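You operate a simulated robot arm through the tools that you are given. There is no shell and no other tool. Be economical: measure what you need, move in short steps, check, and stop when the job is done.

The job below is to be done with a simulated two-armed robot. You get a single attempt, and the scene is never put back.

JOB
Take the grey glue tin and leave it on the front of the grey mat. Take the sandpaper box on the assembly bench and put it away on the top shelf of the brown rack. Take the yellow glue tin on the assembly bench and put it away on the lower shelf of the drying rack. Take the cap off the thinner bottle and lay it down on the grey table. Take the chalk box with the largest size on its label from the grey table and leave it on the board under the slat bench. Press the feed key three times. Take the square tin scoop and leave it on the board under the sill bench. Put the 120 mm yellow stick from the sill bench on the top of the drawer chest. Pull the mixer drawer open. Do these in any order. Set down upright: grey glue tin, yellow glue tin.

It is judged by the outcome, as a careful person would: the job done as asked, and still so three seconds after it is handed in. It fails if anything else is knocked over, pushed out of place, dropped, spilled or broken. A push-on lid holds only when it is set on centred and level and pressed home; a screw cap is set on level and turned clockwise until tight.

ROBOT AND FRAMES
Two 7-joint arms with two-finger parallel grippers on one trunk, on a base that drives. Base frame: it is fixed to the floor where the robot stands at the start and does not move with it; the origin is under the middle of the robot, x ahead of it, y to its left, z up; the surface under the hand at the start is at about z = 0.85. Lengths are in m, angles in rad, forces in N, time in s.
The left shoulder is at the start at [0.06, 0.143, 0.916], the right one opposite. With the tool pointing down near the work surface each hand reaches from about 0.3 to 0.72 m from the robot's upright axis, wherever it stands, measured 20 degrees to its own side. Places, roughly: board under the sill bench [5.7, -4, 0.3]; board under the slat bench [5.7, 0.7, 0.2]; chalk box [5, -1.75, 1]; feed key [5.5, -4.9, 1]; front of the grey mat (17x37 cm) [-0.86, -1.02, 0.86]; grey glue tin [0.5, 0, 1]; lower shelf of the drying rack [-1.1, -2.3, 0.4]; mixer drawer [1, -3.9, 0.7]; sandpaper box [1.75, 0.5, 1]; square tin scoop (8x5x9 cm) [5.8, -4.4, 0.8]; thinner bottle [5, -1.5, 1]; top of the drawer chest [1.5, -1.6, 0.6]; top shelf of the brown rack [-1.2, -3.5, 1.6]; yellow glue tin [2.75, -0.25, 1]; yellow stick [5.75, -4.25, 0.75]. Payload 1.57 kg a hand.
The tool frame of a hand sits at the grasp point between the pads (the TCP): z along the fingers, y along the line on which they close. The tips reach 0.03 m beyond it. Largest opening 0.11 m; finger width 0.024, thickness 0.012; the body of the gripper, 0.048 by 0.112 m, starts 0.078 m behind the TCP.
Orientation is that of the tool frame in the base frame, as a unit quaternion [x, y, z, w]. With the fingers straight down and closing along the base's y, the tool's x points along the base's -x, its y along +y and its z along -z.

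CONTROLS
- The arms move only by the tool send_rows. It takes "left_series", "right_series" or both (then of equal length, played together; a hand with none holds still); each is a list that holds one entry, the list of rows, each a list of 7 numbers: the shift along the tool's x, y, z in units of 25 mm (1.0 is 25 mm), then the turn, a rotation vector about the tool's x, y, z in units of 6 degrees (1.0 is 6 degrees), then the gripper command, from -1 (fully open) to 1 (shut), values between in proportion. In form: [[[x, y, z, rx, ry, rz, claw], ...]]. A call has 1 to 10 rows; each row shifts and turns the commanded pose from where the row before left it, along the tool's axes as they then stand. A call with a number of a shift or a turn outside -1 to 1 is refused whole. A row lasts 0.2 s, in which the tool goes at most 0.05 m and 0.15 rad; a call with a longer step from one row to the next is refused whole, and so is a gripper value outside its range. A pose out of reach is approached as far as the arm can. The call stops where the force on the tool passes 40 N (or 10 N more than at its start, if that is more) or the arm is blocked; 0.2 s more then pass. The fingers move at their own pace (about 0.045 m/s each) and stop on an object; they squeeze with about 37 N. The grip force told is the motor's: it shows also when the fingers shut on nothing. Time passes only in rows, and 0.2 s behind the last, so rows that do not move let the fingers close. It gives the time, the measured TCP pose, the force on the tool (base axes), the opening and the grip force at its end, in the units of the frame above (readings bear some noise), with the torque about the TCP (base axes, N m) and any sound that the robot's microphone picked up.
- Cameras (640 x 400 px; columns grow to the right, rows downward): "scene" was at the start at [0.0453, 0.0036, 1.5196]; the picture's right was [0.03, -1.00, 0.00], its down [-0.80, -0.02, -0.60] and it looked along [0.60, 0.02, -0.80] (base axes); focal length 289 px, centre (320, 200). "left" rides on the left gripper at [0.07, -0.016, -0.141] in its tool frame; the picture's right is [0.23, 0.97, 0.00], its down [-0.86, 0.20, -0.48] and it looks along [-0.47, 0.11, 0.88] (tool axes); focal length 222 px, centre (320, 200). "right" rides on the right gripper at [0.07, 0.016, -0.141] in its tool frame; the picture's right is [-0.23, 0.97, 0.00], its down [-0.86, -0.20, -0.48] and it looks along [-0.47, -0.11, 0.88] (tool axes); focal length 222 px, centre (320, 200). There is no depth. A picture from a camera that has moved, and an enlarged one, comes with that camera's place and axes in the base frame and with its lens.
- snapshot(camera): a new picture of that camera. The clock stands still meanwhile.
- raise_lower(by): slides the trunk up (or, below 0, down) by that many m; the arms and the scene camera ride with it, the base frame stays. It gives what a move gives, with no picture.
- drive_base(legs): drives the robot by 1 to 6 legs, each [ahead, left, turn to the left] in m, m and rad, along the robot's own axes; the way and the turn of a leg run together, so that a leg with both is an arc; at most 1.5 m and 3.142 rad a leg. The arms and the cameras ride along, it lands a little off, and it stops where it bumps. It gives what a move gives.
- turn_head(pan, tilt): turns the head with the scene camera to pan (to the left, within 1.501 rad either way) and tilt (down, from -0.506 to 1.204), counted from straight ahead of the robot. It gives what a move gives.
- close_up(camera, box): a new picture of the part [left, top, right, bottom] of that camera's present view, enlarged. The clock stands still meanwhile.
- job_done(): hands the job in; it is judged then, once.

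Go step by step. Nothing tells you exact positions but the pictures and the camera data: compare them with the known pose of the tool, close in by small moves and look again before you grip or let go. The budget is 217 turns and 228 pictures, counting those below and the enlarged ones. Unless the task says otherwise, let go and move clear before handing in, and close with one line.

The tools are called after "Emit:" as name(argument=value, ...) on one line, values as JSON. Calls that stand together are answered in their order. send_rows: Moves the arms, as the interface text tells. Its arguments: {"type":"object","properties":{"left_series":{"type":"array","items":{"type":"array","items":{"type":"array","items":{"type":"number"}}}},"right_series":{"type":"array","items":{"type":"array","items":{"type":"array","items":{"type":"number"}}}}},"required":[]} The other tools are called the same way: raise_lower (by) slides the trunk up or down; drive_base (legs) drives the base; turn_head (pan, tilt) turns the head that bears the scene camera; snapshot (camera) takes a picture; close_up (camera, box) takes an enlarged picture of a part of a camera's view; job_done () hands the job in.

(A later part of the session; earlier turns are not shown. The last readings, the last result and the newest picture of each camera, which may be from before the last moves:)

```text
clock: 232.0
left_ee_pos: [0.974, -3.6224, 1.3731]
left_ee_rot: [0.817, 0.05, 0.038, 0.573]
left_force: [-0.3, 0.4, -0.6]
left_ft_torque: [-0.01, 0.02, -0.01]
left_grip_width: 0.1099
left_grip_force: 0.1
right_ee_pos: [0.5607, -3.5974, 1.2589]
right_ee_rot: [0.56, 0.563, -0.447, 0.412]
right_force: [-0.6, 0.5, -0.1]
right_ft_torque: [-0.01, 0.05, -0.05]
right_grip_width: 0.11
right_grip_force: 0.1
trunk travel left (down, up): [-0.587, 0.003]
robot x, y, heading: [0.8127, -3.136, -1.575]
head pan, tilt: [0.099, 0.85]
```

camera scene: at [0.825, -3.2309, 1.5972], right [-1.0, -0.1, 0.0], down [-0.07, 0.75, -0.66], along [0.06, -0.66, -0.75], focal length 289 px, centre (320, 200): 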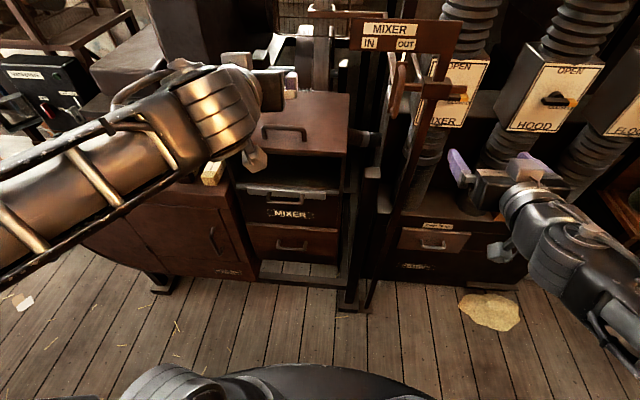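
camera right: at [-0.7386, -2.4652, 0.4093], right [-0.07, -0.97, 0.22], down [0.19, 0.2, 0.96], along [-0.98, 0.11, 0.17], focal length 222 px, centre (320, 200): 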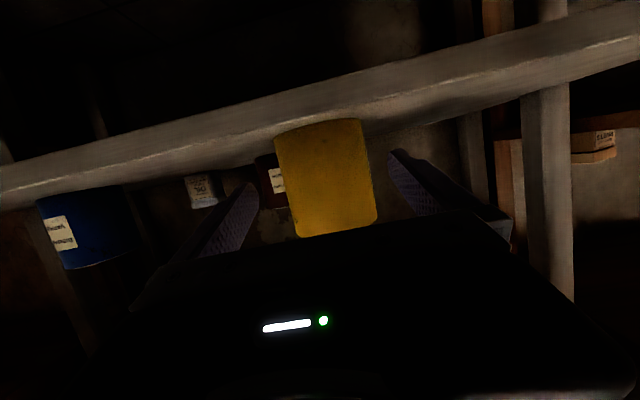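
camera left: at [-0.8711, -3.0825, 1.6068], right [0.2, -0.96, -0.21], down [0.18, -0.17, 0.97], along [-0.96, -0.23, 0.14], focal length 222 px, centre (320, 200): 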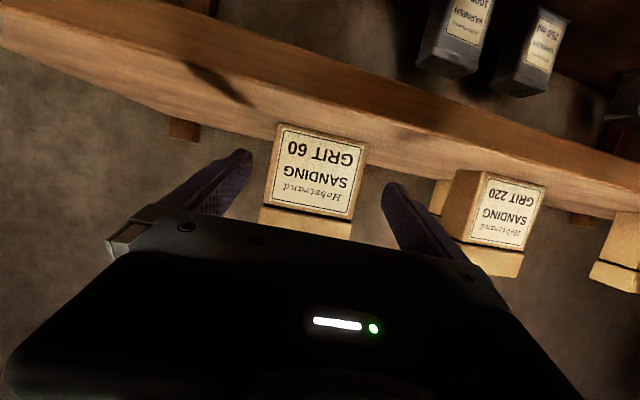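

Emit:
raise_lower(by=-0.4)

Emit:
raise_lower(by=-0.15)

Emit:
snapshot(camera="left")

Emit:
snapshot(camera="scene")

```text
clock: 235.8
left_ee_pos: [0.9738, -3.6219, 0.9738]
left_ee_rot: [0.817, 0.05, 0.038, 0.573]
left_force: [0.0, -0.4, -1.4]
left_ft_torque: [-0.01, 0.01, -0.01]
left_grip_width: 0.11
left_grip_force: 0.0
right_ee_pos: [0.5608, -3.5965, 0.8583]
right_ee_rot: [0.56, 0.563, -0.448, 0.412]
right_force: [0.3, -0.2, -0.5]
right_ft_torque: [-0.04, -0.01, 0.02]
right_grip_width: 0.11
right_grip_force: 0.0
trunk travel left (down, up): [-0.187, 0.403]
robot x, y, heading: [0.8183, -3.1337, -1.573]
head pan, tilt: [0.099, 0.85]
```

```text
clock: 237.5
left_ee_pos: [0.9737, -3.6233, 0.8248]
left_ee_rot: [0.818, 0.05, 0.038, 0.572]
left_force: [1.0, 0.3, 0.1]
left_ft_torque: [-0.04, -0.02, 0.0]
left_grip_width: 0.11
left_grip_force: 0.0
right_ee_pos: [0.5606, -3.5964, 0.7097]
right_ee_rot: [0.56, 0.563, -0.447, 0.412]
right_force: [0.2, 1.1, 0.6]
right_ft_torque: [0.01, 0.0, -0.02]
right_grip_width: 0.1101
right_grip_force: 0.1
trunk travel left (down, up): [-0.037, 0.553]
robot x, y, heading: [0.814, -3.132, -1.574]
head pan, tilt: [0.099, 0.85]
```

```text
155 pictures are left
camera left: at [1.0258, -3.4773, 0.8573], right [0.26, -0.3, 0.92], down [-0.9, 0.27, 0.35], along [-0.35, -0.91, -0.2], focal length 222 px, centre (320, 200)
```

left: 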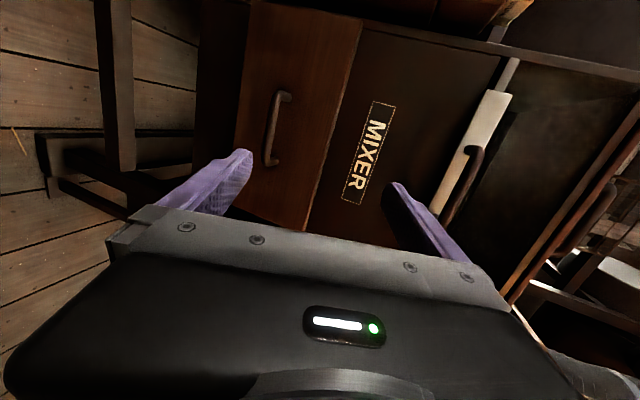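

```text
154 pictures are left
camera scene: at [0.8252, -3.1806, 1.0472], right [-1.0, -0.1, 0.0], down [-0.07, 0.75, -0.66], along [0.06, -0.66, -0.75], focal length 289 px, centre (320, 200)
```

scene: 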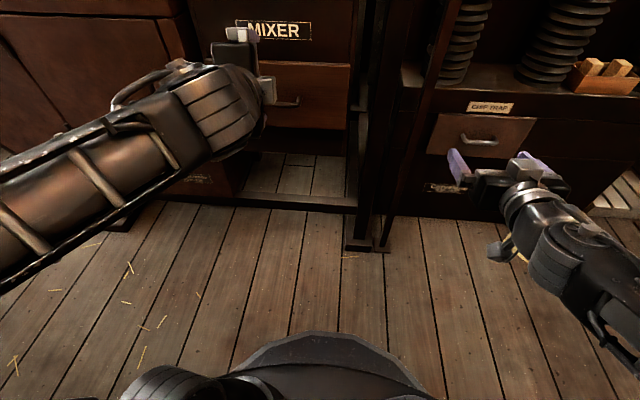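

Left camera confirms the bar at about (0.985, -3.77, 0.70). I'll come level with it with the gripper partly closed, then check.

Emit:
send_rows(left_series=[[[0.05, -0.8, 0.55, 0, 0, 0, 0.1], [0.05, -0.8, 0.55, 0, 0, 0, 0.1], [0.05, -0.8, 0.55, 0, 0, 0, 0.1], [0.05, -0.8, 0.55, 0, 0, 0, 0.1], [0.05, -0.8, 0.55, 0, 0, 0, 0.1], [0, 0, 0, 0, 0, 0, 0.1]]])

Emit:
snapshot(camera="left")

Emit:
close_up(camera="scene", box=[180, 0, 380, 140])

```text
clock: 238.9
left_ee_pos: [0.9844, -3.6527, 0.7061]
left_ee_rot: [0.818, 0.051, 0.039, 0.572]
left_force: [-0.4, -0.3, -0.8]
left_ft_torque: [0.01, 0.0, 0.0]
left_grip_width: 0.0494
left_grip_force: 0.2
right_ee_pos: [0.5602, -3.5967, 0.7084]
right_ee_rot: [0.561, 0.562, -0.448, 0.411]
right_force: [0.3, 0.3, 0.8]
right_ft_torque: [-0.01, 0.02, 0.01]
right_grip_width: 0.11
right_grip_force: 0.1
trunk travel left (down, up): [-0.037, 0.553]
robot x, y, heading: [0.8165, -3.1325, -1.577]
head pan, tilt: [0.099, 0.85]
```

```text
153 pictures are left
camera left: at [1.0362, -3.5069, 0.7394], right [0.26, -0.3, 0.92], down [-0.9, 0.27, 0.35], along [-0.35, -0.91, -0.2], focal length 222 px, centre (320, 200)
```

left: 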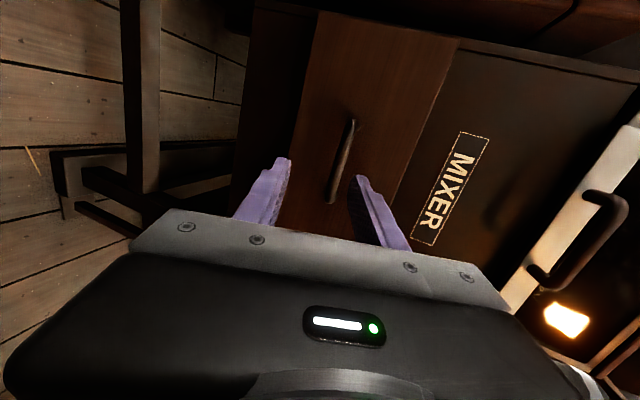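

```text
2.86 times, centred on (280, 70) of scene
camera zoom: at [0.8252, -3.1806, 1.0472], right [-1.0, -0.1, 0.0], down [-0.07, 0.75, -0.66], along [0.06, -0.66, -0.75], focal length 825 px, centre (434, 571)
```

zoom: 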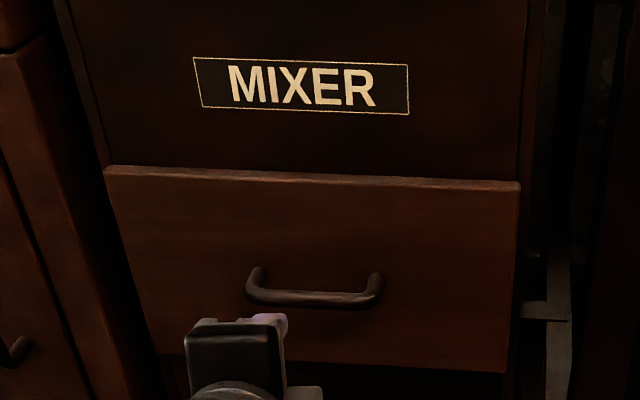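

Emit:
send_rows(left_series=[[[-0.1, 0.24, 0.775, 0, 0, 0, 0.3], [-0.1, 0.24, 0.775, 0, 0, 0, 0.3], [-0.1, 0.24, 0.775, 0, 0, 0, 0.3], [-0.1, 0.24, 0.775, 0, 0, 0, 0.3], [-0.1, 0.24, 0.775, 0, 0, 0, 0.3]]])

Emit:
snapshot(camera="left")

Emit:
close_up(camera="scene", box=[180, 0, 380, 140])

```text
clock: 240.1
left_ee_pos: [0.9854, -3.755, 0.7002]
left_ee_rot: [0.818, 0.05, 0.037, 0.572]
left_force: [0.4, -0.2, -0.7]
left_ft_torque: [0.03, 0.0, 0.0]
left_grip_width: 0.0385
left_grip_force: 0.1
right_ee_pos: [0.5608, -3.5974, 0.7095]
right_ee_rot: [0.56, 0.563, -0.447, 0.411]
right_force: [-0.5, -0.5, -0.6]
right_ft_torque: [0.02, -0.04, 0.0]
right_grip_width: 0.1101
right_grip_force: 0.0
trunk travel left (down, up): [-0.037, 0.553]
robot x, y, heading: [0.8205, -3.1339, -1.577]
head pan, tilt: [0.099, 0.85]
```

```text
151 pictures are left
camera left: at [1.0369, -3.6098, 0.7347], right [0.26, -0.3, 0.92], down [-0.9, 0.27, 0.35], along [-0.35, -0.91, -0.2], focal length 222 px, centre (320, 200)
```

left: 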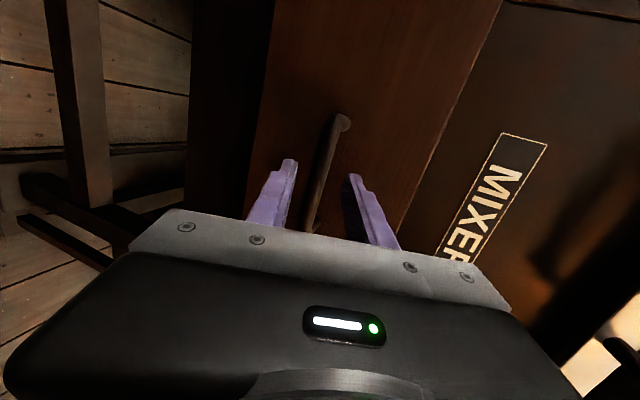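

```text
2.86 times, centred on (280, 70) of scene
camera zoom: at [0.8252, -3.1805, 1.0472], right [-1.0, -0.1, 0.0], down [-0.07, 0.75, -0.66], along [0.06, -0.66, -0.75], focal length 825 px, centre (434, 571)
```

zoom: 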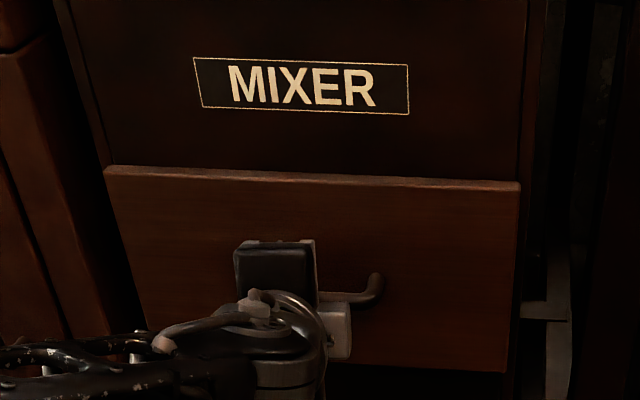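

The bar is between the fingers. Closing.

Emit:
send_rows(left_series=[[[0, 0, 0, 0, 0, 0, 1], [0, 0, 0, 0, 0, 0, 1], [0, 0, 0, 0, 0, 0, 1]]])

Emit:
snapshot(camera="left")

```text
clock: 240.9
left_ee_pos: [0.9846, -3.7542, 0.6992]
left_ee_rot: [0.818, 0.05, 0.038, 0.571]
left_force: [-0.7, 7.1, -9.7]
left_ft_torque: [0.26, -0.52, -0.16]
left_grip_width: 0.0144
left_grip_force: 26.8
right_ee_pos: [0.5596, -3.5975, 0.7088]
right_ee_rot: [0.56, 0.563, -0.447, 0.411]
right_force: [-0.5, 0.0, -0.5]
right_ft_torque: [-0.01, 0.01, -0.02]
right_grip_width: 0.1101
right_grip_force: 0.1
trunk travel left (down, up): [-0.037, 0.553]
robot x, y, heading: [0.8169, -3.1353, -1.571]
head pan, tilt: [0.099, 0.85]
```

```text
149 pictures are left
camera left: at [1.0368, -3.6096, 0.7333], right [0.26, -0.31, 0.92], down [-0.9, 0.27, 0.35], along [-0.35, -0.91, -0.2], focal length 222 px, centre (320, 200)
```

left: 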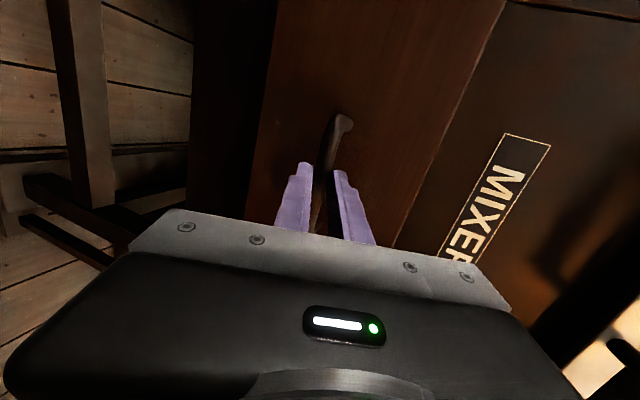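

Emit:
send_rows(left_series=[[[0.1, -0.27, -0.746, 0, 0, 0, 1], [0.1, -0.27, -0.746, 0, 0, 0, 1], [0.1, -0.27, -0.746, 0, 0, 0, 1], [0.1, -0.27, -0.746, 0, 0, 0, 1], [0.1, -0.27, -0.746, 0, 0, 0, 1], [0.1, -0.27, -0.746, 0, 0, 0, 1]]])

Emit:
snapshot(camera="scene")

```text
clock: 242.3
left_ee_pos: [0.9839, -3.6341, 0.6985]
left_ee_rot: [0.818, 0.051, 0.038, 0.572]
left_force: [1.2, -0.2, -16.6]
left_ft_torque: [0.39, -0.72, -0.07]
left_grip_width: 0.0145
left_grip_force: 30.3
right_ee_pos: [0.5607, -3.5984, 0.7088]
right_ee_rot: [0.56, 0.562, -0.448, 0.412]
right_force: [-0.5, -0.4, -0.8]
right_ft_torque: [0.0, 0.0, 0.0]
right_grip_width: 0.1098
right_grip_force: 0.1
trunk travel left (down, up): [-0.037, 0.553]
robot x, y, heading: [0.8145, -3.1343, -1.575]
head pan, tilt: [0.099, 0.85]
```

```text
148 pictures are left
camera scene: at [0.8255, -3.1816, 1.047], right [-1.0, -0.1, 0.0], down [-0.07, 0.75, -0.66], along [0.06, -0.66, -0.75], focal length 289 px, centre (320, 200)
```

scene: 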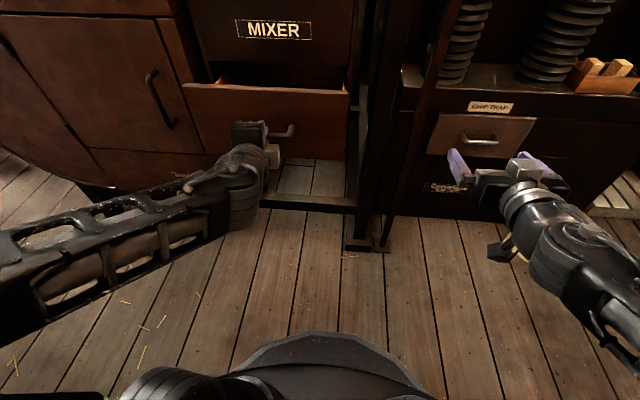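

Drawer is coming out (12 cm). Pulling further.

Emit:
send_rows(left_series=[[[0.1, -0.27, -0.746, 0, 0, 0, 1], [0.1, -0.27, -0.746, 0, 0, 0, 1], [0.1, -0.27, -0.746, 0, 0, 0, 1], [0.1, -0.27, -0.746, 0, 0, 0, 1]]])

Emit:
drive_base(legs=[[-0.06, 0, 0]])

Emit:
snapshot(camera="scene")

```text
clock: 243.4
left_ee_pos: [0.9844, -3.5601, 0.6993]
left_ee_rot: [0.824, 0.052, 0.042, 0.563]
left_force: [1.2, 0.3, -9.0]
left_ft_torque: [0.19, -0.78, -0.21]
left_grip_width: 0.0143
left_grip_force: 30.9
left hand out of reach, approached as far as the arm can: row 4
right_ee_pos: [0.562, -3.5968, 0.7096]
right_ee_rot: [0.56, 0.563, -0.447, 0.412]
right_force: [-0.3, 0.6, 0.1]
right_ft_torque: [0.0, 0.01, -0.01]
right_grip_width: 0.1099
right_grip_force: 0.1
trunk travel left (down, up): [-0.037, 0.553]
robot x, y, heading: [0.8162, -3.1335, -1.57]
head pan, tilt: [0.099, 0.85]
stopped in row 4 (left hand): the force on the tool passed its limit at 44 N (the readings are from after the stop); the commanded pose is now the measured one
```

```text
clock: 244.5
left_ee_pos: [0.9845, -3.5075, 0.7]
left_ee_rot: [0.823, 0.052, 0.042, 0.564]
left_force: [0.2, -0.6, 1.9]
left_ft_torque: [-0.03, -0.71, -0.49]
left_grip_width: 0.0144
left_grip_force: 30.5
right_ee_pos: [0.5618, -3.5435, 0.7098]
right_ee_rot: [0.56, 0.561, -0.449, 0.412]
right_force: [0.7, -0.5, 0.6]
right_ft_torque: [0.01, 0.0, -0.01]
right_grip_width: 0.1099
right_grip_force: 0.0
trunk travel left (down, up): [-0.037, 0.553]
robot x, y, heading: [0.8165, -3.0828, -1.572]
head pan, tilt: [0.099, 0.85]
stopped in leg 1: the robot was blocked; the commanded pose is now the measured one
```

```text
147 pictures are left
camera scene: at [0.8254, -3.1263, 1.0472], right [-1.0, -0.1, 0.0], down [-0.07, 0.75, -0.66], along [0.06, -0.66, -0.75], focal length 289 px, centre (320, 200)
```

scene: 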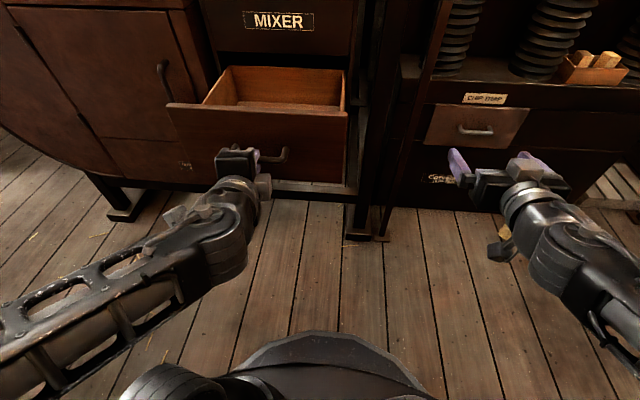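

Drawer is open by about 25 cm and at its stop. I'll release the bar slightly and try easing straight back.

Emit:
send_rows(left_series=[[[0, 0, 0, 0, 0, 0, 0.4], [0, 0, 0, 0, 0, 0, 0.2], [0, 0, 0, 0, 0, 0, 0.2], [0.05, -0.13, -0.37, 0, 0, 0, 0.2], [0.05, -0.13, -0.37, 0, 0, 0, 0.2], [0.05, -0.13, -0.37, 0, 0, 0, 0.2]]])

Emit:
turn_head(pan=1.5, tilt=0.9)

Emit:
snapshot(camera="scene")

```text
clock: 245.9
left_ee_pos: [0.9793, -3.486, 0.7151]
left_ee_rot: [0.824, 0.053, 0.041, 0.563]
left_force: [-1.0, 0.3, -0.9]
left_ft_torque: [0.01, 0.02, 0.01]
left_grip_width: 0.044
left_grip_force: 0.0
left hand out of reach, approached as far as the arm can: row 4, 5, 6
right_ee_pos: [0.5596, -3.5427, 0.71]
right_ee_rot: [0.559, 0.563, -0.447, 0.413]
right_force: [-0.4, -0.1, 0.2]
right_ft_torque: [-0.02, 0.01, 0.0]
right_grip_width: 0.1102
right_grip_force: 0.1
trunk travel left (down, up): [-0.037, 0.553]
robot x, y, heading: [0.8181, -3.0778, -1.573]
head pan, tilt: [0.099, 0.85]
```

```text
clock: 247.4
left_ee_pos: [0.9806, -3.4867, 0.7142]
left_ee_rot: [0.824, 0.053, 0.042, 0.563]
left_force: [0.2, 0.7, -1.0]
left_ft_torque: [0.0, 0.01, 0.04]
left_grip_width: 0.044
left_grip_force: 0.0
right_ee_pos: [0.5602, -3.5422, 0.7101]
right_ee_rot: [0.56, 0.562, -0.448, 0.412]
right_force: [-0.3, -0.3, 0.6]
right_ft_torque: [-0.02, 0.02, 0.01]
right_grip_width: 0.1098
right_grip_force: 0.1
trunk travel left (down, up): [-0.037, 0.553]
robot x, y, heading: [0.8161, -3.0824, -1.572]
head pan, tilt: [1.499, 0.901]
```

```text
146 pictures are left
camera scene: at [0.8933, -3.0543, 1.0433], right [-0.08, -1.0, 0.0], down [-0.78, 0.06, -0.62], along [0.62, -0.05, -0.78], focal length 289 px, centre (320, 200)
```

scene: 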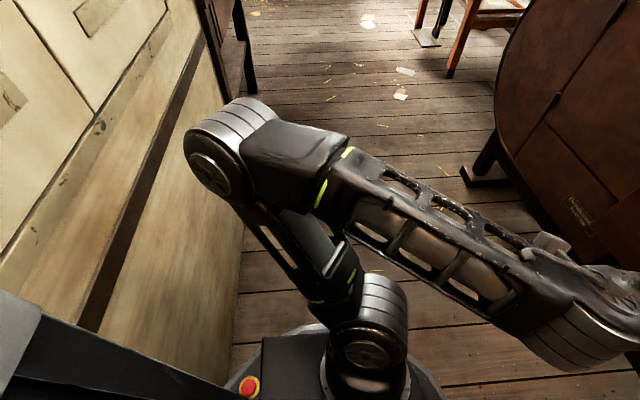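

The cabinet is right behind me, and the fingertips are now just in front of the bar. Rising straight up with the trunk.

Emit:
raise_lower(by=0.05)

Emit:
snapshot(camera="left")

```text
clock: 248.3
left_ee_pos: [0.9796, -3.4861, 0.7639]
left_ee_rot: [0.824, 0.053, 0.042, 0.562]
left_force: [-0.5, 0.0, -0.2]
left_ft_torque: [-0.02, 0.01, -0.01]
left_grip_width: 0.044
left_grip_force: 0.1
right_ee_pos: [0.5611, -3.5418, 0.7608]
right_ee_rot: [0.559, 0.563, -0.447, 0.413]
right_force: [0.4, 0.1, -0.1]
right_ft_torque: [-0.02, -0.01, 0.01]
right_grip_width: 0.1098
right_grip_force: 0.1
trunk travel left (down, up): [-0.087, 0.503]
robot x, y, heading: [0.8183, -3.0831, -1.571]
head pan, tilt: [1.499, 0.901]
```

```text
145 pictures are left
camera left: at [1.0303, -3.3414, 0.8017], right [0.26, -0.32, 0.91], down [-0.9, 0.26, 0.35], along [-0.35, -0.91, -0.22], focal length 222 px, centre (320, 200)
```

left: 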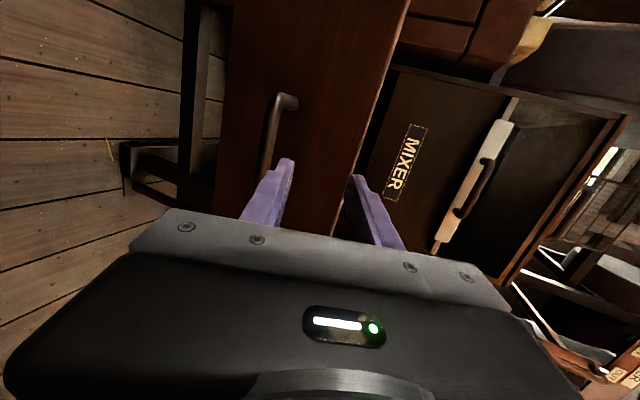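

Clear of the handle. Raising the trunk and strafing east along the passage.

Emit:
raise_lower(by=0.4)

Emit:
drive_base(legs=[[0.08, 0.2, 0], [0, 1.3, 0]])

Emit:
turn_head(pan=1.2, tilt=0.5)

Emit:
snapshot(camera="scene")

```text
clock: 252.2
left_ee_pos: [0.9802, -3.4866, 1.1643]
left_ee_rot: [0.824, 0.052, 0.041, 0.563]
left_force: [0.1, 0.5, 0.4]
left_ft_torque: [0.0, -0.03, -0.05]
left_grip_width: 0.044
left_grip_force: 0.0
right_ee_pos: [0.5598, -3.5431, 1.1598]
right_ee_rot: [0.56, 0.563, -0.447, 0.413]
right_force: [-0.9, -0.9, -0.7]
right_ft_torque: [-0.01, -0.01, -0.02]
right_grip_width: 0.1099
right_grip_force: 0.1
trunk travel left (down, up): [-0.487, 0.103]
robot x, y, heading: [0.814, -3.0818, -1.575]
head pan, tilt: [1.499, 0.901]
```

```text
clock: 259.9
left_ee_pos: [2.4757, -3.5669, 1.1649]
left_ee_rot: [0.824, 0.056, 0.044, 0.562]
left_force: [-0.3, 0.4, 0.3]
left_ft_torque: [-0.01, 0.0, 0.01]
left_grip_width: 0.0441
left_grip_force: 0.0
right_ee_pos: [2.0568, -3.626, 1.1593]
right_ee_rot: [0.558, 0.564, -0.447, 0.413]
right_force: [0.3, -0.6, 0.2]
right_ft_torque: [0.01, 0.01, -0.03]
right_grip_width: 0.1099
right_grip_force: 0.0
trunk travel left (down, up): [-0.487, 0.103]
robot x, y, heading: [2.3077, -3.1621, -1.571]
head pan, tilt: [1.499, 0.901]
```

```text
clock: 260.8
left_ee_pos: [2.4753, -3.5671, 1.1634]
left_ee_rot: [0.824, 0.055, 0.043, 0.562]
left_force: [0.1, 0.4, 0.5]
left_ft_torque: [0.02, 0.01, -0.01]
left_grip_width: 0.044
left_grip_force: 0.1
right_ee_pos: [2.0561, -3.6256, 1.1592]
right_ee_rot: [0.557, 0.565, -0.446, 0.415]
right_force: [0.6, -0.7, 0.8]
right_ft_torque: [0.02, 0.01, 0.0]
right_grip_width: 0.1099
right_grip_force: 0.0
trunk travel left (down, up): [-0.487, 0.103]
robot x, y, heading: [2.3074, -3.1613, -1.569]
head pan, tilt: [1.201, 0.499]
```

```text
144 pictures are left
camera scene: at [2.3957, -3.1626, 1.5271], right [-0.36, -0.93, 0.0], down [-0.45, 0.17, -0.88], along [0.82, -0.31, -0.48], focal length 289 px, centre (320, 200)
```

scene: 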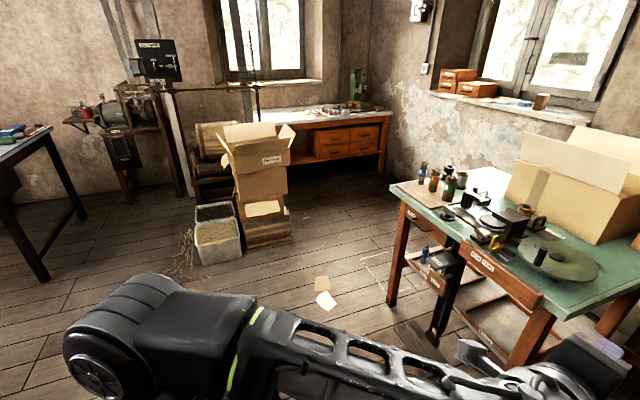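

I see the sill bench (under the east window) with the green feed machine. Route: between the green table and the carton stack. Driving there in steps.

Emit:
raise_lower(by=0.1)

Emit:
drive_base(legs=[[0, 1.0, 0], [0, 0, 0.8]])

Emit:
turn_head(pan=0, tilt=0.7)

Emit:
snapshot(camera="scene")

```text
clock: 262.1
left_ee_pos: [2.4753, -3.5669, 1.2642]
left_ee_rot: [0.824, 0.057, 0.043, 0.562]
left_force: [-0.3, 0.6, -0.4]
left_ft_torque: [-0.02, 0.01, 0.0]
left_grip_width: 0.0441
left_grip_force: 0.0
right_ee_pos: [2.0569, -3.6259, 1.2603]
right_ee_rot: [0.557, 0.564, -0.447, 0.414]
right_force: [0.4, 0.0, -0.4]
right_ft_torque: [0.05, -0.02, -0.01]
right_grip_width: 0.1098
right_grip_force: 0.0
trunk travel left (down, up): [-0.587, 0.003]
robot x, y, heading: [2.3094, -3.1596, -1.565]
head pan, tilt: [1.201, 0.499]
```

```text
clock: 269.4
left_ee_pos: [3.7031, -3.3266, 1.2644]
left_ee_rot: [0.738, 0.371, 0.258, 0.501]
left_force: [-0.1, 0.3, 0.5]
left_ft_torque: [0.01, -0.02, -0.01]
left_grip_width: 0.044
left_grip_force: 0.1
right_ee_pos: [3.4524, -3.6676, 1.2592]
right_ee_rot: [0.296, 0.736, -0.251, 0.555]
right_force: [-0.5, 0.3, 0.3]
right_ft_torque: [-0.01, 0.01, 0.0]
right_grip_width: 0.11
right_grip_force: 0.1
trunk travel left (down, up): [-0.587, 0.003]
robot x, y, heading: [3.2996, -3.1644, -0.774]
head pan, tilt: [1.201, 0.499]
```

```text
clock: 270.8
left_ee_pos: [3.7025, -3.3265, 1.2648]
left_ee_rot: [0.737, 0.371, 0.258, 0.502]
left_force: [-0.5, 0.3, -0.2]
left_ft_torque: [-0.03, 0.01, -0.04]
left_grip_width: 0.0441
left_grip_force: 0.1
right_ee_pos: [3.4514, -3.6673, 1.2604]
right_ee_rot: [0.296, 0.736, -0.252, 0.554]
right_force: [0.6, -0.3, -1.1]
right_ft_torque: [-0.01, 0.02, -0.02]
right_grip_width: 0.1101
right_grip_force: 0.0
trunk travel left (down, up): [-0.587, 0.003]
robot x, y, heading: [3.2972, -3.1591, -0.773]
head pan, tilt: [0.0, 0.7]
```

```text
143 pictures are left
camera scene: at [3.3373, -3.1984, 1.6094], right [-0.7, -0.72, 0.0], down [-0.46, 0.45, -0.77], along [0.55, -0.53, -0.64], focal length 289 px, centre (320, 200)
```

scene: 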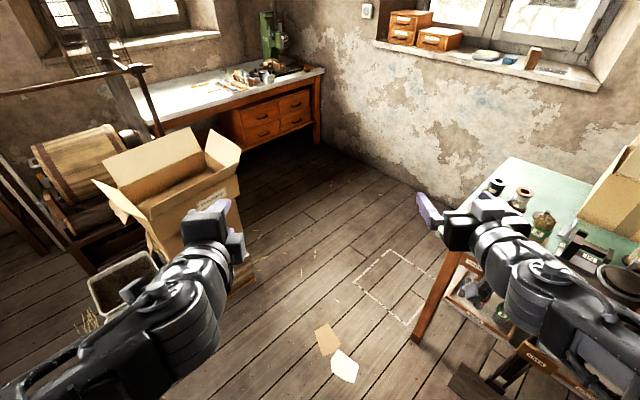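

Emit:
drive_base(legs=[[1.45, 0, 0], [0.1, 0, 0.77]])

Emit:
snapshot(camera="scene")

```text
clock: 280.0
left_ee_pos: [4.8223, -4.0351, 1.2649]
left_ee_rot: [0.541, 0.623, 0.43, 0.365]
left_force: [0.2, 0.2, -0.8]
left_ft_torque: [0.01, 0.01, 0.02]
left_grip_width: 0.0437
left_grip_force: 0.1
right_ee_pos: [4.8847, -4.4537, 1.2593]
right_ee_rot: [-0.007, 0.793, -0.021, 0.608]
right_force: [-0.3, 0.0, 0.1]
right_ft_torque: [0.01, -0.02, 0.0]
right_grip_width: 0.1101
right_grip_force: 0.0
trunk travel left (down, up): [-0.587, 0.003]
robot x, y, heading: [4.4188, -4.2031, 0.007]
head pan, tilt: [0.0, 0.7]
```

```text
142 pictures are left
camera scene: at [4.4747, -4.2014, 1.6094], right [0.01, -1.0, 0.0], down [-0.64, -0.01, -0.76], along [0.76, 0.01, -0.64], focal length 289 px, centre (320, 200)
```

scene: 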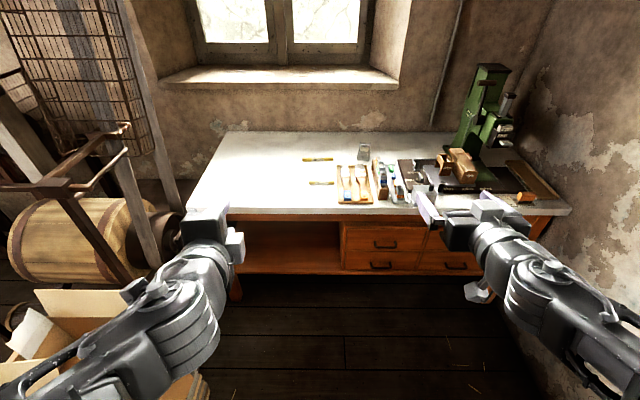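

Emit:
close_up(camera="scene", box=[280, 120, 440, 220])

Emit:
close_up(camera="scene", box=[400, 50, 580, 220])

```text
4.00 times, centred on (360, 170) of scene
camera zoom: at [4.4747, -4.2014, 1.6094], right [0.01, -1.0, 0.0], down [-0.64, -0.01, -0.76], along [0.76, 0.01, -0.64], focal length 1155 px, centre (160, 320)
```

zoom: 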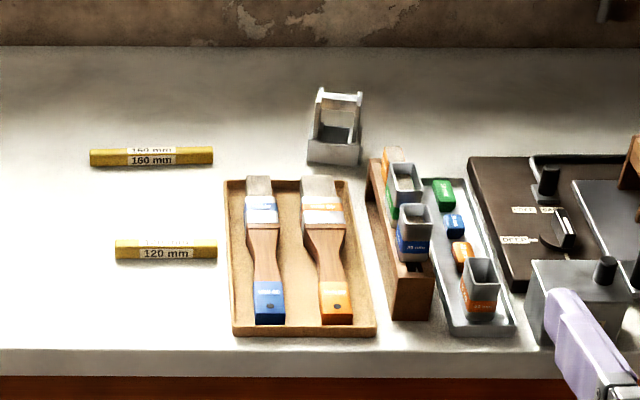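

```text
2.35 times, centred on (490, 135) of scene
camera zoom: at [4.4747, -4.2014, 1.6094], right [0.01, -1.0, 0.0], down [-0.64, -0.01, -0.76], along [0.76, 0.01, -0.64], focal length 679 px, centre (-80, 353)
```

zoom: 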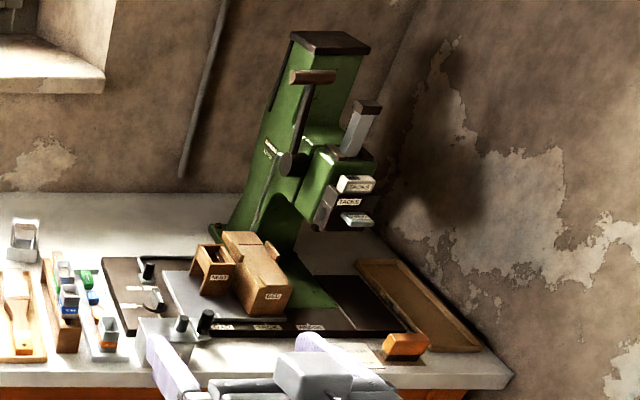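

The 120 mm stick is at about (5.56, -4.19), the square scoop at (5.77, -4.41), bench top z≈0.79, front edge x≈5.40. I'll move up closer to inspect the scoop and feed machine.

Emit:
drive_base(legs=[[0.5, -0.25, 0]])

Emit:
turn_head(pan=-0.35, tilt=0.75)

Emit:
snapshot(camera="scene")

Emit:
close_up(camera="scene", box=[260, 60, 560, 260])

```text
clock: 283.2
left_ee_pos: [5.3251, -4.2771, 1.2638]
left_ee_rot: [0.54, 0.625, 0.43, 0.365]
left_force: [0.6, 0.3, -0.1]
left_ft_torque: [0.0, 0.03, -0.01]
left_grip_width: 0.044
left_grip_force: 0.0
right_ee_pos: [5.3878, -4.6959, 1.2602]
right_ee_rot: [-0.008, 0.793, -0.02, 0.609]
right_force: [-0.6, 0.1, 0.2]
right_ft_torque: [0.0, 0.02, 0.01]
right_grip_width: 0.1102
right_grip_force: 0.0
trunk travel left (down, up): [-0.587, 0.003]
robot x, y, heading: [4.9181, -4.4459, 0.014]
head pan, tilt: [0.0, 0.7]
```

```text
clock: 284.0
left_ee_pos: [5.3236, -4.2757, 1.2641]
left_ee_rot: [0.541, 0.624, 0.429, 0.366]
left_force: [-0.8, -0.4, 0.0]
left_ft_torque: [0.02, 0.0, -0.02]
left_grip_width: 0.0439
left_grip_force: 0.0
right_ee_pos: [5.3883, -4.6949, 1.2607]
right_ee_rot: [-0.009, 0.793, -0.02, 0.608]
right_force: [0.9, 1.1, -0.2]
right_ft_torque: [-0.02, 0.0, -0.03]
right_grip_width: 0.1101
right_grip_force: 0.0
trunk travel left (down, up): [-0.587, 0.003]
robot x, y, heading: [4.9174, -4.4479, 0.016]
head pan, tilt: [-0.351, 0.75]
```

```text
139 pictures are left
camera scene: at [4.9693, -4.4722, 1.6052], right [-0.33, -0.94, 0.0], down [-0.64, 0.23, -0.73], along [0.69, -0.24, -0.68], focal length 289 px, centre (320, 200)
```

scene: 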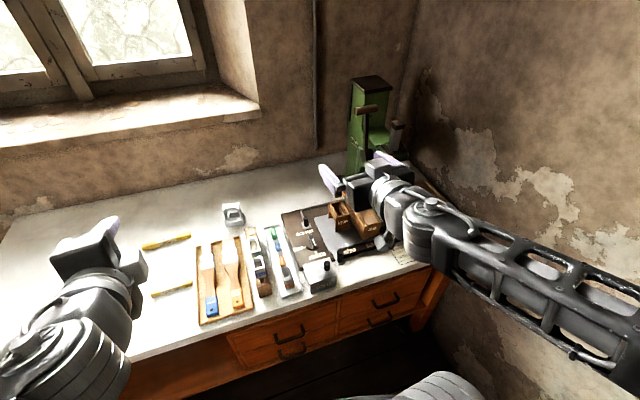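

```text
2.00 times, centred on (410, 160) of scene
camera zoom: at [4.9693, -4.4722, 1.6052], right [-0.33, -0.94, 0.0], down [-0.64, 0.23, -0.73], along [0.69, -0.24, -0.68], focal length 577 px, centre (140, 280)
```

zoom: 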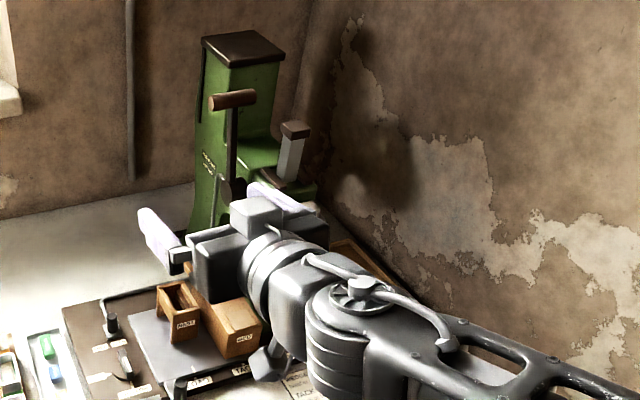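

The right arm blocks the view of the feed machine. I'll bring it down into a tool-down posture off to the side, and unroll the left gripper too.

Emit:
send_rows(right_series=[[[0.93, 0, 0.25, 0, 0, 0, -1], [0.93, 0, 0.25, 0, 0, 0, -1], [0.93, 0, 0.25, 0, 0, 0, -1], [0.93, 0, 0.25, 0, 0, 0, -1], [0, 0, 0, 0, 1, 0, -1], [0, 0, 0, 0, 1, 0, -1], [0, 0, 0, 0, 1, 0, -1], [0, 0, 0, 0, 1, 0, -1], [0, 0, 0, 0, 1, 0, -1], [0, 0, 0, 0, 1, 0, -1]]], left_series=[[[0, 0, 0, 0, 0, -1, -1], [0, 0, 0, 0, 0, -1, -1], [0, 0, 0, 0, 0, -1, -1], [0, 0, 0, 0, 0, -1, -1], [0, 0, 0, 0, 0, -1, -1], [0, 0, 0, 0, 0, -1, -1], [0, 0, 0, 0, 0, -1, -1], [0, 0, 0, 0, 0, -1, -1], [0, 0, 0, 0, 0, -1, -1], [0, 0, 0, 0, 0, -1, -1]]])

Emit:
send_rows(right_series=[[[0, 0, 0, 0, 1, 0, -1], [0, 0, 0, 0, 1, 0, -1], [0, 0, 0, 0, 1, 0, -1], [0, 0, 0, 0, 1, 0, -1], [0, 0, 0, 0, 1, 0, -1], [0, 0, 0, 0, 1, 0, -1]]], left_series=[[[0, 0, 0, 0, 0, -1, -1], [0, 0, 0, 0, 0, -1, -1], [0, 0, 0, 0, 0, -1, -1], [0, 0, 0, 0, 0, -1, -1], [0, 0, 0, 0, 0, -1, -1], [0, 0, 0, 0, 0, 0, -1]]])

Emit:
snapshot(camera="scene")

```text
clock: 286.2
left_ee_pos: [5.3239, -4.2763, 1.2644]
left_ee_rot: [0.155, 0.811, 0.19, 0.531]
left_force: [-0.5, 0.2, -0.8]
left_ft_torque: [-0.01, 0.01, 0.02]
left_grip_width: 0.1103
left_grip_force: 0.1
right_ee_pos: [5.4323, -4.7103, 1.1973]
right_ee_rot: [-0.002, 0.943, -0.022, 0.333]
right_force: [-0.2, 1.0, 0.5]
right_ft_torque: [0.01, -0.01, 0.0]
right_grip_width: 0.11
right_grip_force: 0.1
right hand out of reach, approached as far as the arm can: row 1, 2, 3, 4
trunk travel left (down, up): [-0.587, 0.003]
robot x, y, heading: [4.9212, -4.4468, 0.009]
head pan, tilt: [-0.351, 0.75]
```

```text
clock: 287.6
left_ee_pos: [5.3233, -4.2773, 1.2643]
left_ee_rot: [-0.06, 0.823, 0.046, 0.563]
left_force: [-0.5, 0.3, 0.6]
left_ft_torque: [0.01, -0.01, 0.03]
left_grip_width: 0.11
left_grip_force: 0.0
right_ee_pos: [5.4317, -4.7108, 1.1993]
right_ee_rot: [0.005, 0.998, -0.021, 0.052]
right_force: [0.1, 0.8, -0.4]
right_ft_torque: [-0.01, -0.02, 0.03]
right_grip_width: 0.1101
right_grip_force: 0.0
right hand out of reach, approached as far as the arm can: row 6
trunk travel left (down, up): [-0.587, 0.003]
robot x, y, heading: [4.9202, -4.4497, 0.012]
head pan, tilt: [-0.351, 0.75]
```

```text
137 pictures are left
camera scene: at [4.9686, -4.4719, 1.6052], right [-0.33, -0.94, 0.0], down [-0.64, 0.23, -0.73], along [0.69, -0.24, -0.68], focal length 289 px, centre (320, 200)
```

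scene: 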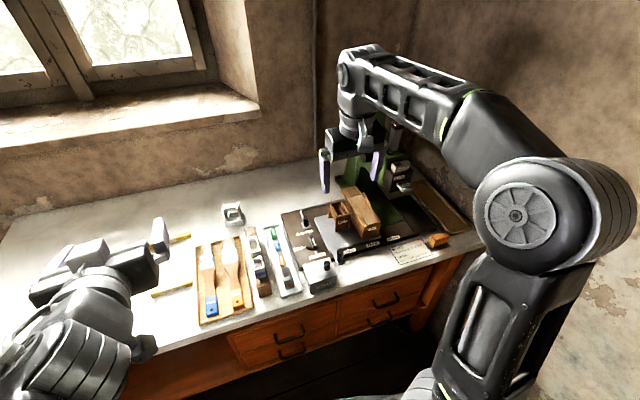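

Emit:
close_up(camera="scene", box=[275, 170, 475, 295])

Emit:
snapshot(camera="right")

```text
3.20 times, centred on (375, 232) of scene
camera zoom: at [4.9686, -4.4719, 1.6052], right [-0.33, -0.94, 0.0], down [-0.64, 0.23, -0.73], along [0.69, -0.24, -0.68], focal length 924 px, centre (144, 96)
```

zoom: 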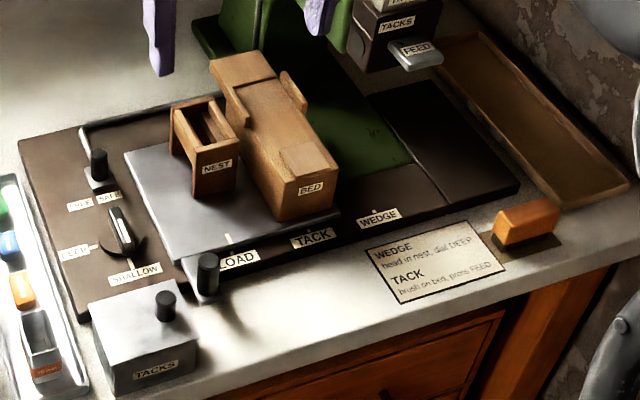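

```text
135 pictures are left
camera right: at [5.3463, -4.6869, 1.3315], right [0.24, 0.97, -0.02], down [0.8, -0.18, 0.57], along [0.55, -0.15, -0.82], focal length 222 px, centre (320, 200)
```

right: 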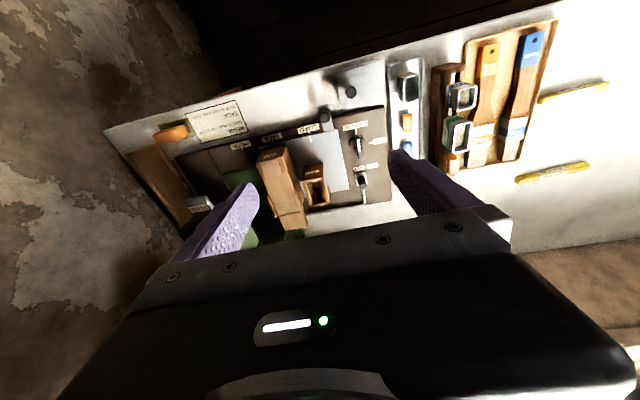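

Emit:
close_up(camera="scene", box=[365, 110, 445, 200])

```text
4.44 times, centred on (405, 155) of scene
camera zoom: at [4.9686, -4.4719, 1.6052], right [-0.33, -0.94, 0.0], down [-0.64, 0.23, -0.73], along [0.69, -0.24, -0.68], focal length 1283 px, centre (-58, 400)
```

zoom: 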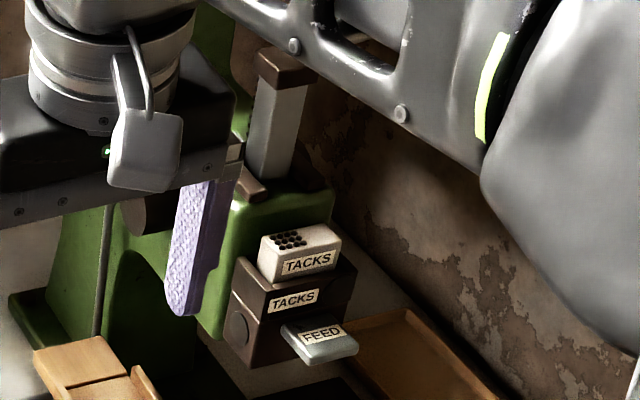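

Emit:
close_up(camera="right", box=[120, 110, 280, 250])

```text
2.86 times, centred on (200, 180) of right
camera zoom: at [5.3463, -4.6869, 1.3315], right [0.24, 0.97, -0.02], down [0.8, -0.18, 0.57], along [0.55, -0.15, -0.82], focal length 635 px, centre (663, 257)
```

zoom: 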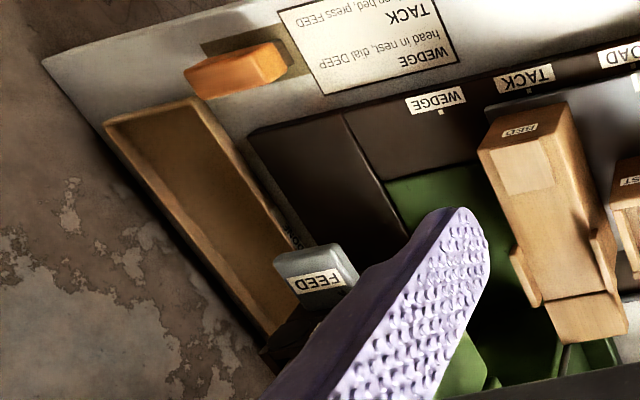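

The FEED key is a flat tab at about (5.49, -4.915, 1.063). The wall is close on the right, so I'll shift the base only slightly, close the right fingers, and bring the tip above the key.

Emit:
drive_base(legs=[[0, -0.08, -0.012]])

Emit:
send_rows(right_series=[[[0, 0, 0, 0, 0.8, 0, 1], [-0.2, -0.8, -0.3, 0, 0, 0, 1], [-0.2, -0.8, 0, 0, 0, 0, 1], [-0.2, -0.8, 0, 0, 0, 0, 1], [-0.2, -0.8, 0, 0, 0, 0, 1], [-0.2, -0.8, 0, 0, 0, 0, 1], [-0.2, -0.8, 0, 0, 0, 0, 1], [0, 0, 0, 0, 0, 0, 1]]])

Emit:
snapshot(camera="right")

Emit:
snapshot(camera="scene")

```text
clock: 288.6
left_ee_pos: [5.3259, -4.3619, 1.2639]
left_ee_rot: [-0.054, 0.824, 0.043, 0.562]
left_force: [-0.3, -0.1, 0.5]
left_ft_torque: [0.04, 0.0, 0.05]
left_grip_width: 0.1101
left_grip_force: 0.0
right_ee_pos: [5.4294, -4.7981, 1.198]
right_ee_rot: [0.011, 0.998, -0.022, 0.053]
right_force: [0.1, -0.2, -0.1]
right_ft_torque: [0.05, 0.0, 0.04]
right_grip_width: 0.11
right_grip_force: 0.0
trunk travel left (down, up): [-0.587, 0.003]
robot x, y, heading: [4.9193, -4.5256, 0.001]
head pan, tilt: [-0.351, 0.75]
```

```text
clock: 290.4
left_ee_pos: [5.3273, -4.362, 1.2647]
left_ee_rot: [-0.054, 0.824, 0.042, 0.562]
left_force: [-0.8, -0.4, 0.3]
left_ft_torque: [0.01, -0.04, 0.03]
left_grip_width: 0.1101
left_grip_force: 0.1
right_ee_pos: [5.4372, -4.8379, 1.2068]
right_ee_rot: [0.01, 0.998, -0.023, 0.053]
right_force: [-0.7, 0.0, -0.3]
right_ft_torque: [-0.01, 0.0, 0.04]
right_grip_width: 0.0
right_grip_force: 21.3
right hand out of reach, approached as far as the arm can: row 1, 4, 5, 6, 7
trunk travel left (down, up): [-0.587, 0.003]
robot x, y, heading: [4.9224, -4.5234, 0.002]
head pan, tilt: [-0.351, 0.75]
```

```text
132 pictures are left
camera right: at [5.3522, -4.8127, 1.3408], right [0.25, 0.97, -0.02], down [0.79, -0.19, 0.57], along [0.55, -0.16, -0.82], focal length 222 px, centre (320, 200)
```

right: 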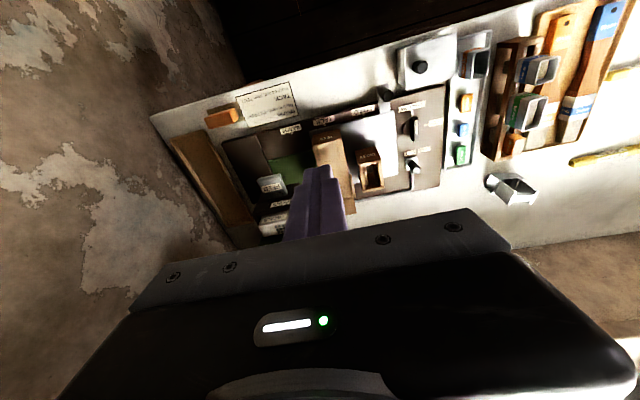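

```text
131 pictures are left
camera scene: at [4.9694, -4.5529, 1.6052], right [-0.34, -0.94, 0.0], down [-0.64, 0.23, -0.73], along [0.69, -0.25, -0.68], focal length 289 px, centre (320, 200)
```

scene: 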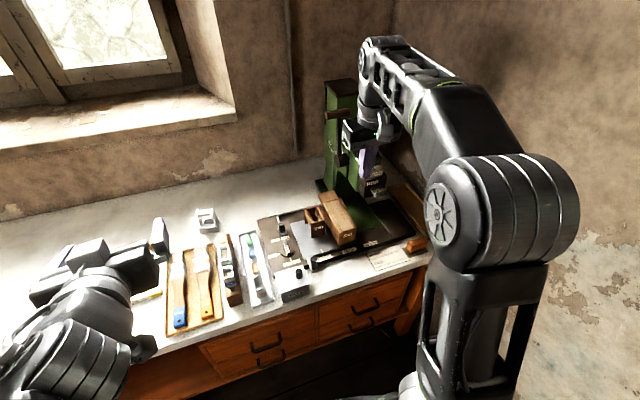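

Emit:
send_rows(right_series=[[[0, 0, 0.85, 0, 0, 0, 1], [0, 0, 0.85, 0, 0, 0, 1], [0, 0, 0.85, 0, 0, 0, 1], [0, 0, 0.8, 0, 0, 0, 1], [-0.3, -0.8, 0, 0, 0, 0, 1], [-0.3, -0.8, 0, 0, 0, 0, 1], [-0.3, -0.8, 0, 0, 0, 0, 1], [-0.3, -0.5, 0, 0, 0, 0, 1], [0, 0, 0, 0, 0, 0, 1]]])

Emit:
snapshot(camera="right")

Emit:
close_up(camera="scene", box=[320, 110, 440, 210])

```text
clock: 292.4
left_ee_pos: [5.326, -4.3605, 1.2632]
left_ee_rot: [-0.055, 0.824, 0.043, 0.563]
left_force: [-0.6, 0.8, -0.3]
left_ft_torque: [-0.01, -0.01, 0.01]
left_grip_width: 0.1102
left_grip_force: 0.0
right_ee_pos: [5.4737, -4.9154, 1.1315]
right_ee_rot: [0.011, 0.998, -0.021, 0.052]
right_force: [-0.4, -0.4, 0.2]
right_ft_torque: [0.01, 0.06, 0.02]
right_grip_width: 0.0002
right_grip_force: 21.4
trunk travel left (down, up): [-0.587, 0.003]
robot x, y, heading: [4.9223, -4.5251, -0.002]
head pan, tilt: [-0.351, 0.75]
```

```text
130 pictures are left
camera right: at [5.3896, -4.8894, 1.264], right [0.25, 0.97, -0.02], down [0.8, -0.19, 0.57], along [0.55, -0.16, -0.82], focal length 222 px, centre (320, 200)
```

right: 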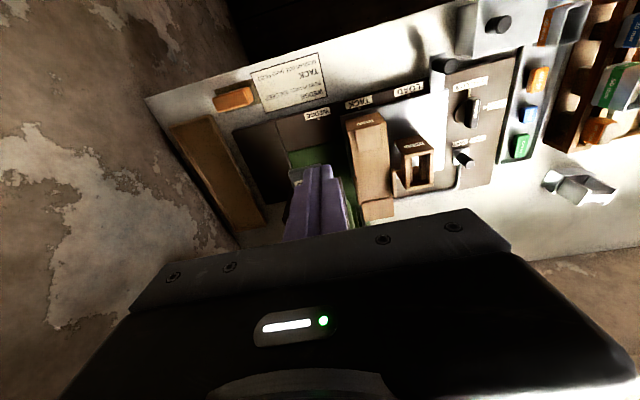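

```text
4.00 times, centred on (380, 160) of scene
camera zoom: at [4.9692, -4.5528, 1.6052], right [-0.34, -0.94, 0.0], down [-0.64, 0.23, -0.73], along [0.69, -0.25, -0.68], focal length 1155 px, centre (80, 360)
```

zoom: 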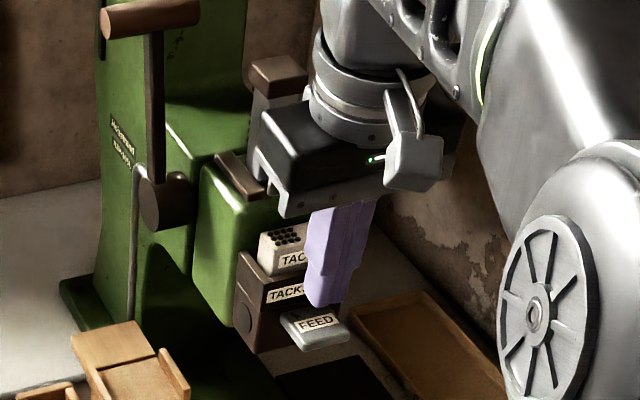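

The fingertip is right above the FEED key. Pressing down in small steps.

Emit:
send_rows(right_series=[[[0, 0, 0.3, 0, 0, 0, 1], [0, 0, 0.3, 0, 0, 0, 1], [0, 0, 0.3, 0, 0, 0, 1], [0, 0, 0.15, 0, 0, 0, 1], [0, 0, 0.15, 0, 0, 0, 1]]])

Emit:
close_up(camera="scene", box=[360, 150, 420, 210])

```text
clock: 293.6
left_ee_pos: [5.3267, -4.3607, 1.2641]
left_ee_rot: [-0.056, 0.824, 0.044, 0.563]
left_force: [0.5, -0.1, 0.8]
left_ft_torque: [-0.01, 0.01, 0.03]
left_grip_width: 0.11
left_grip_force: 0.0
right_ee_pos: [5.4775, -4.9157, 1.0998]
right_ee_rot: [0.01, 0.998, -0.022, 0.052]
right_force: [0.6, 0.1, -0.2]
right_ft_torque: [-0.02, -0.02, 0.02]
right_grip_width: 0.0001
right_grip_force: 20.6
trunk travel left (down, up): [-0.587, 0.003]
robot x, y, heading: [4.92, -4.5233, 0.001]
head pan, tilt: [-0.351, 0.75]
```

```text
6.67 times, centred on (390, 180) of scene
camera zoom: at [4.9695, -4.553, 1.6052], right [-0.34, -0.94, 0.0], down [-0.64, 0.23, -0.73], along [0.69, -0.25, -0.68], focal length 1924 px, centre (-147, 333)
```

zoom: 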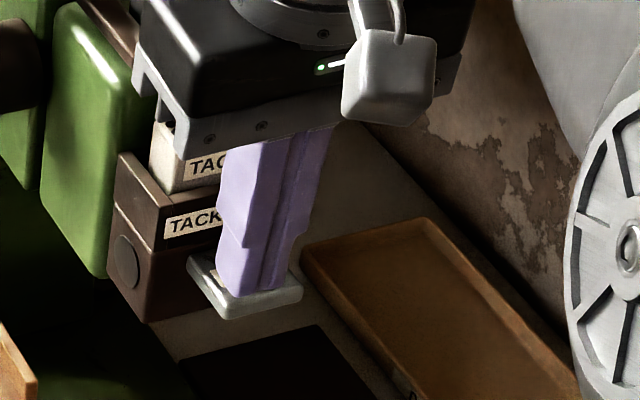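

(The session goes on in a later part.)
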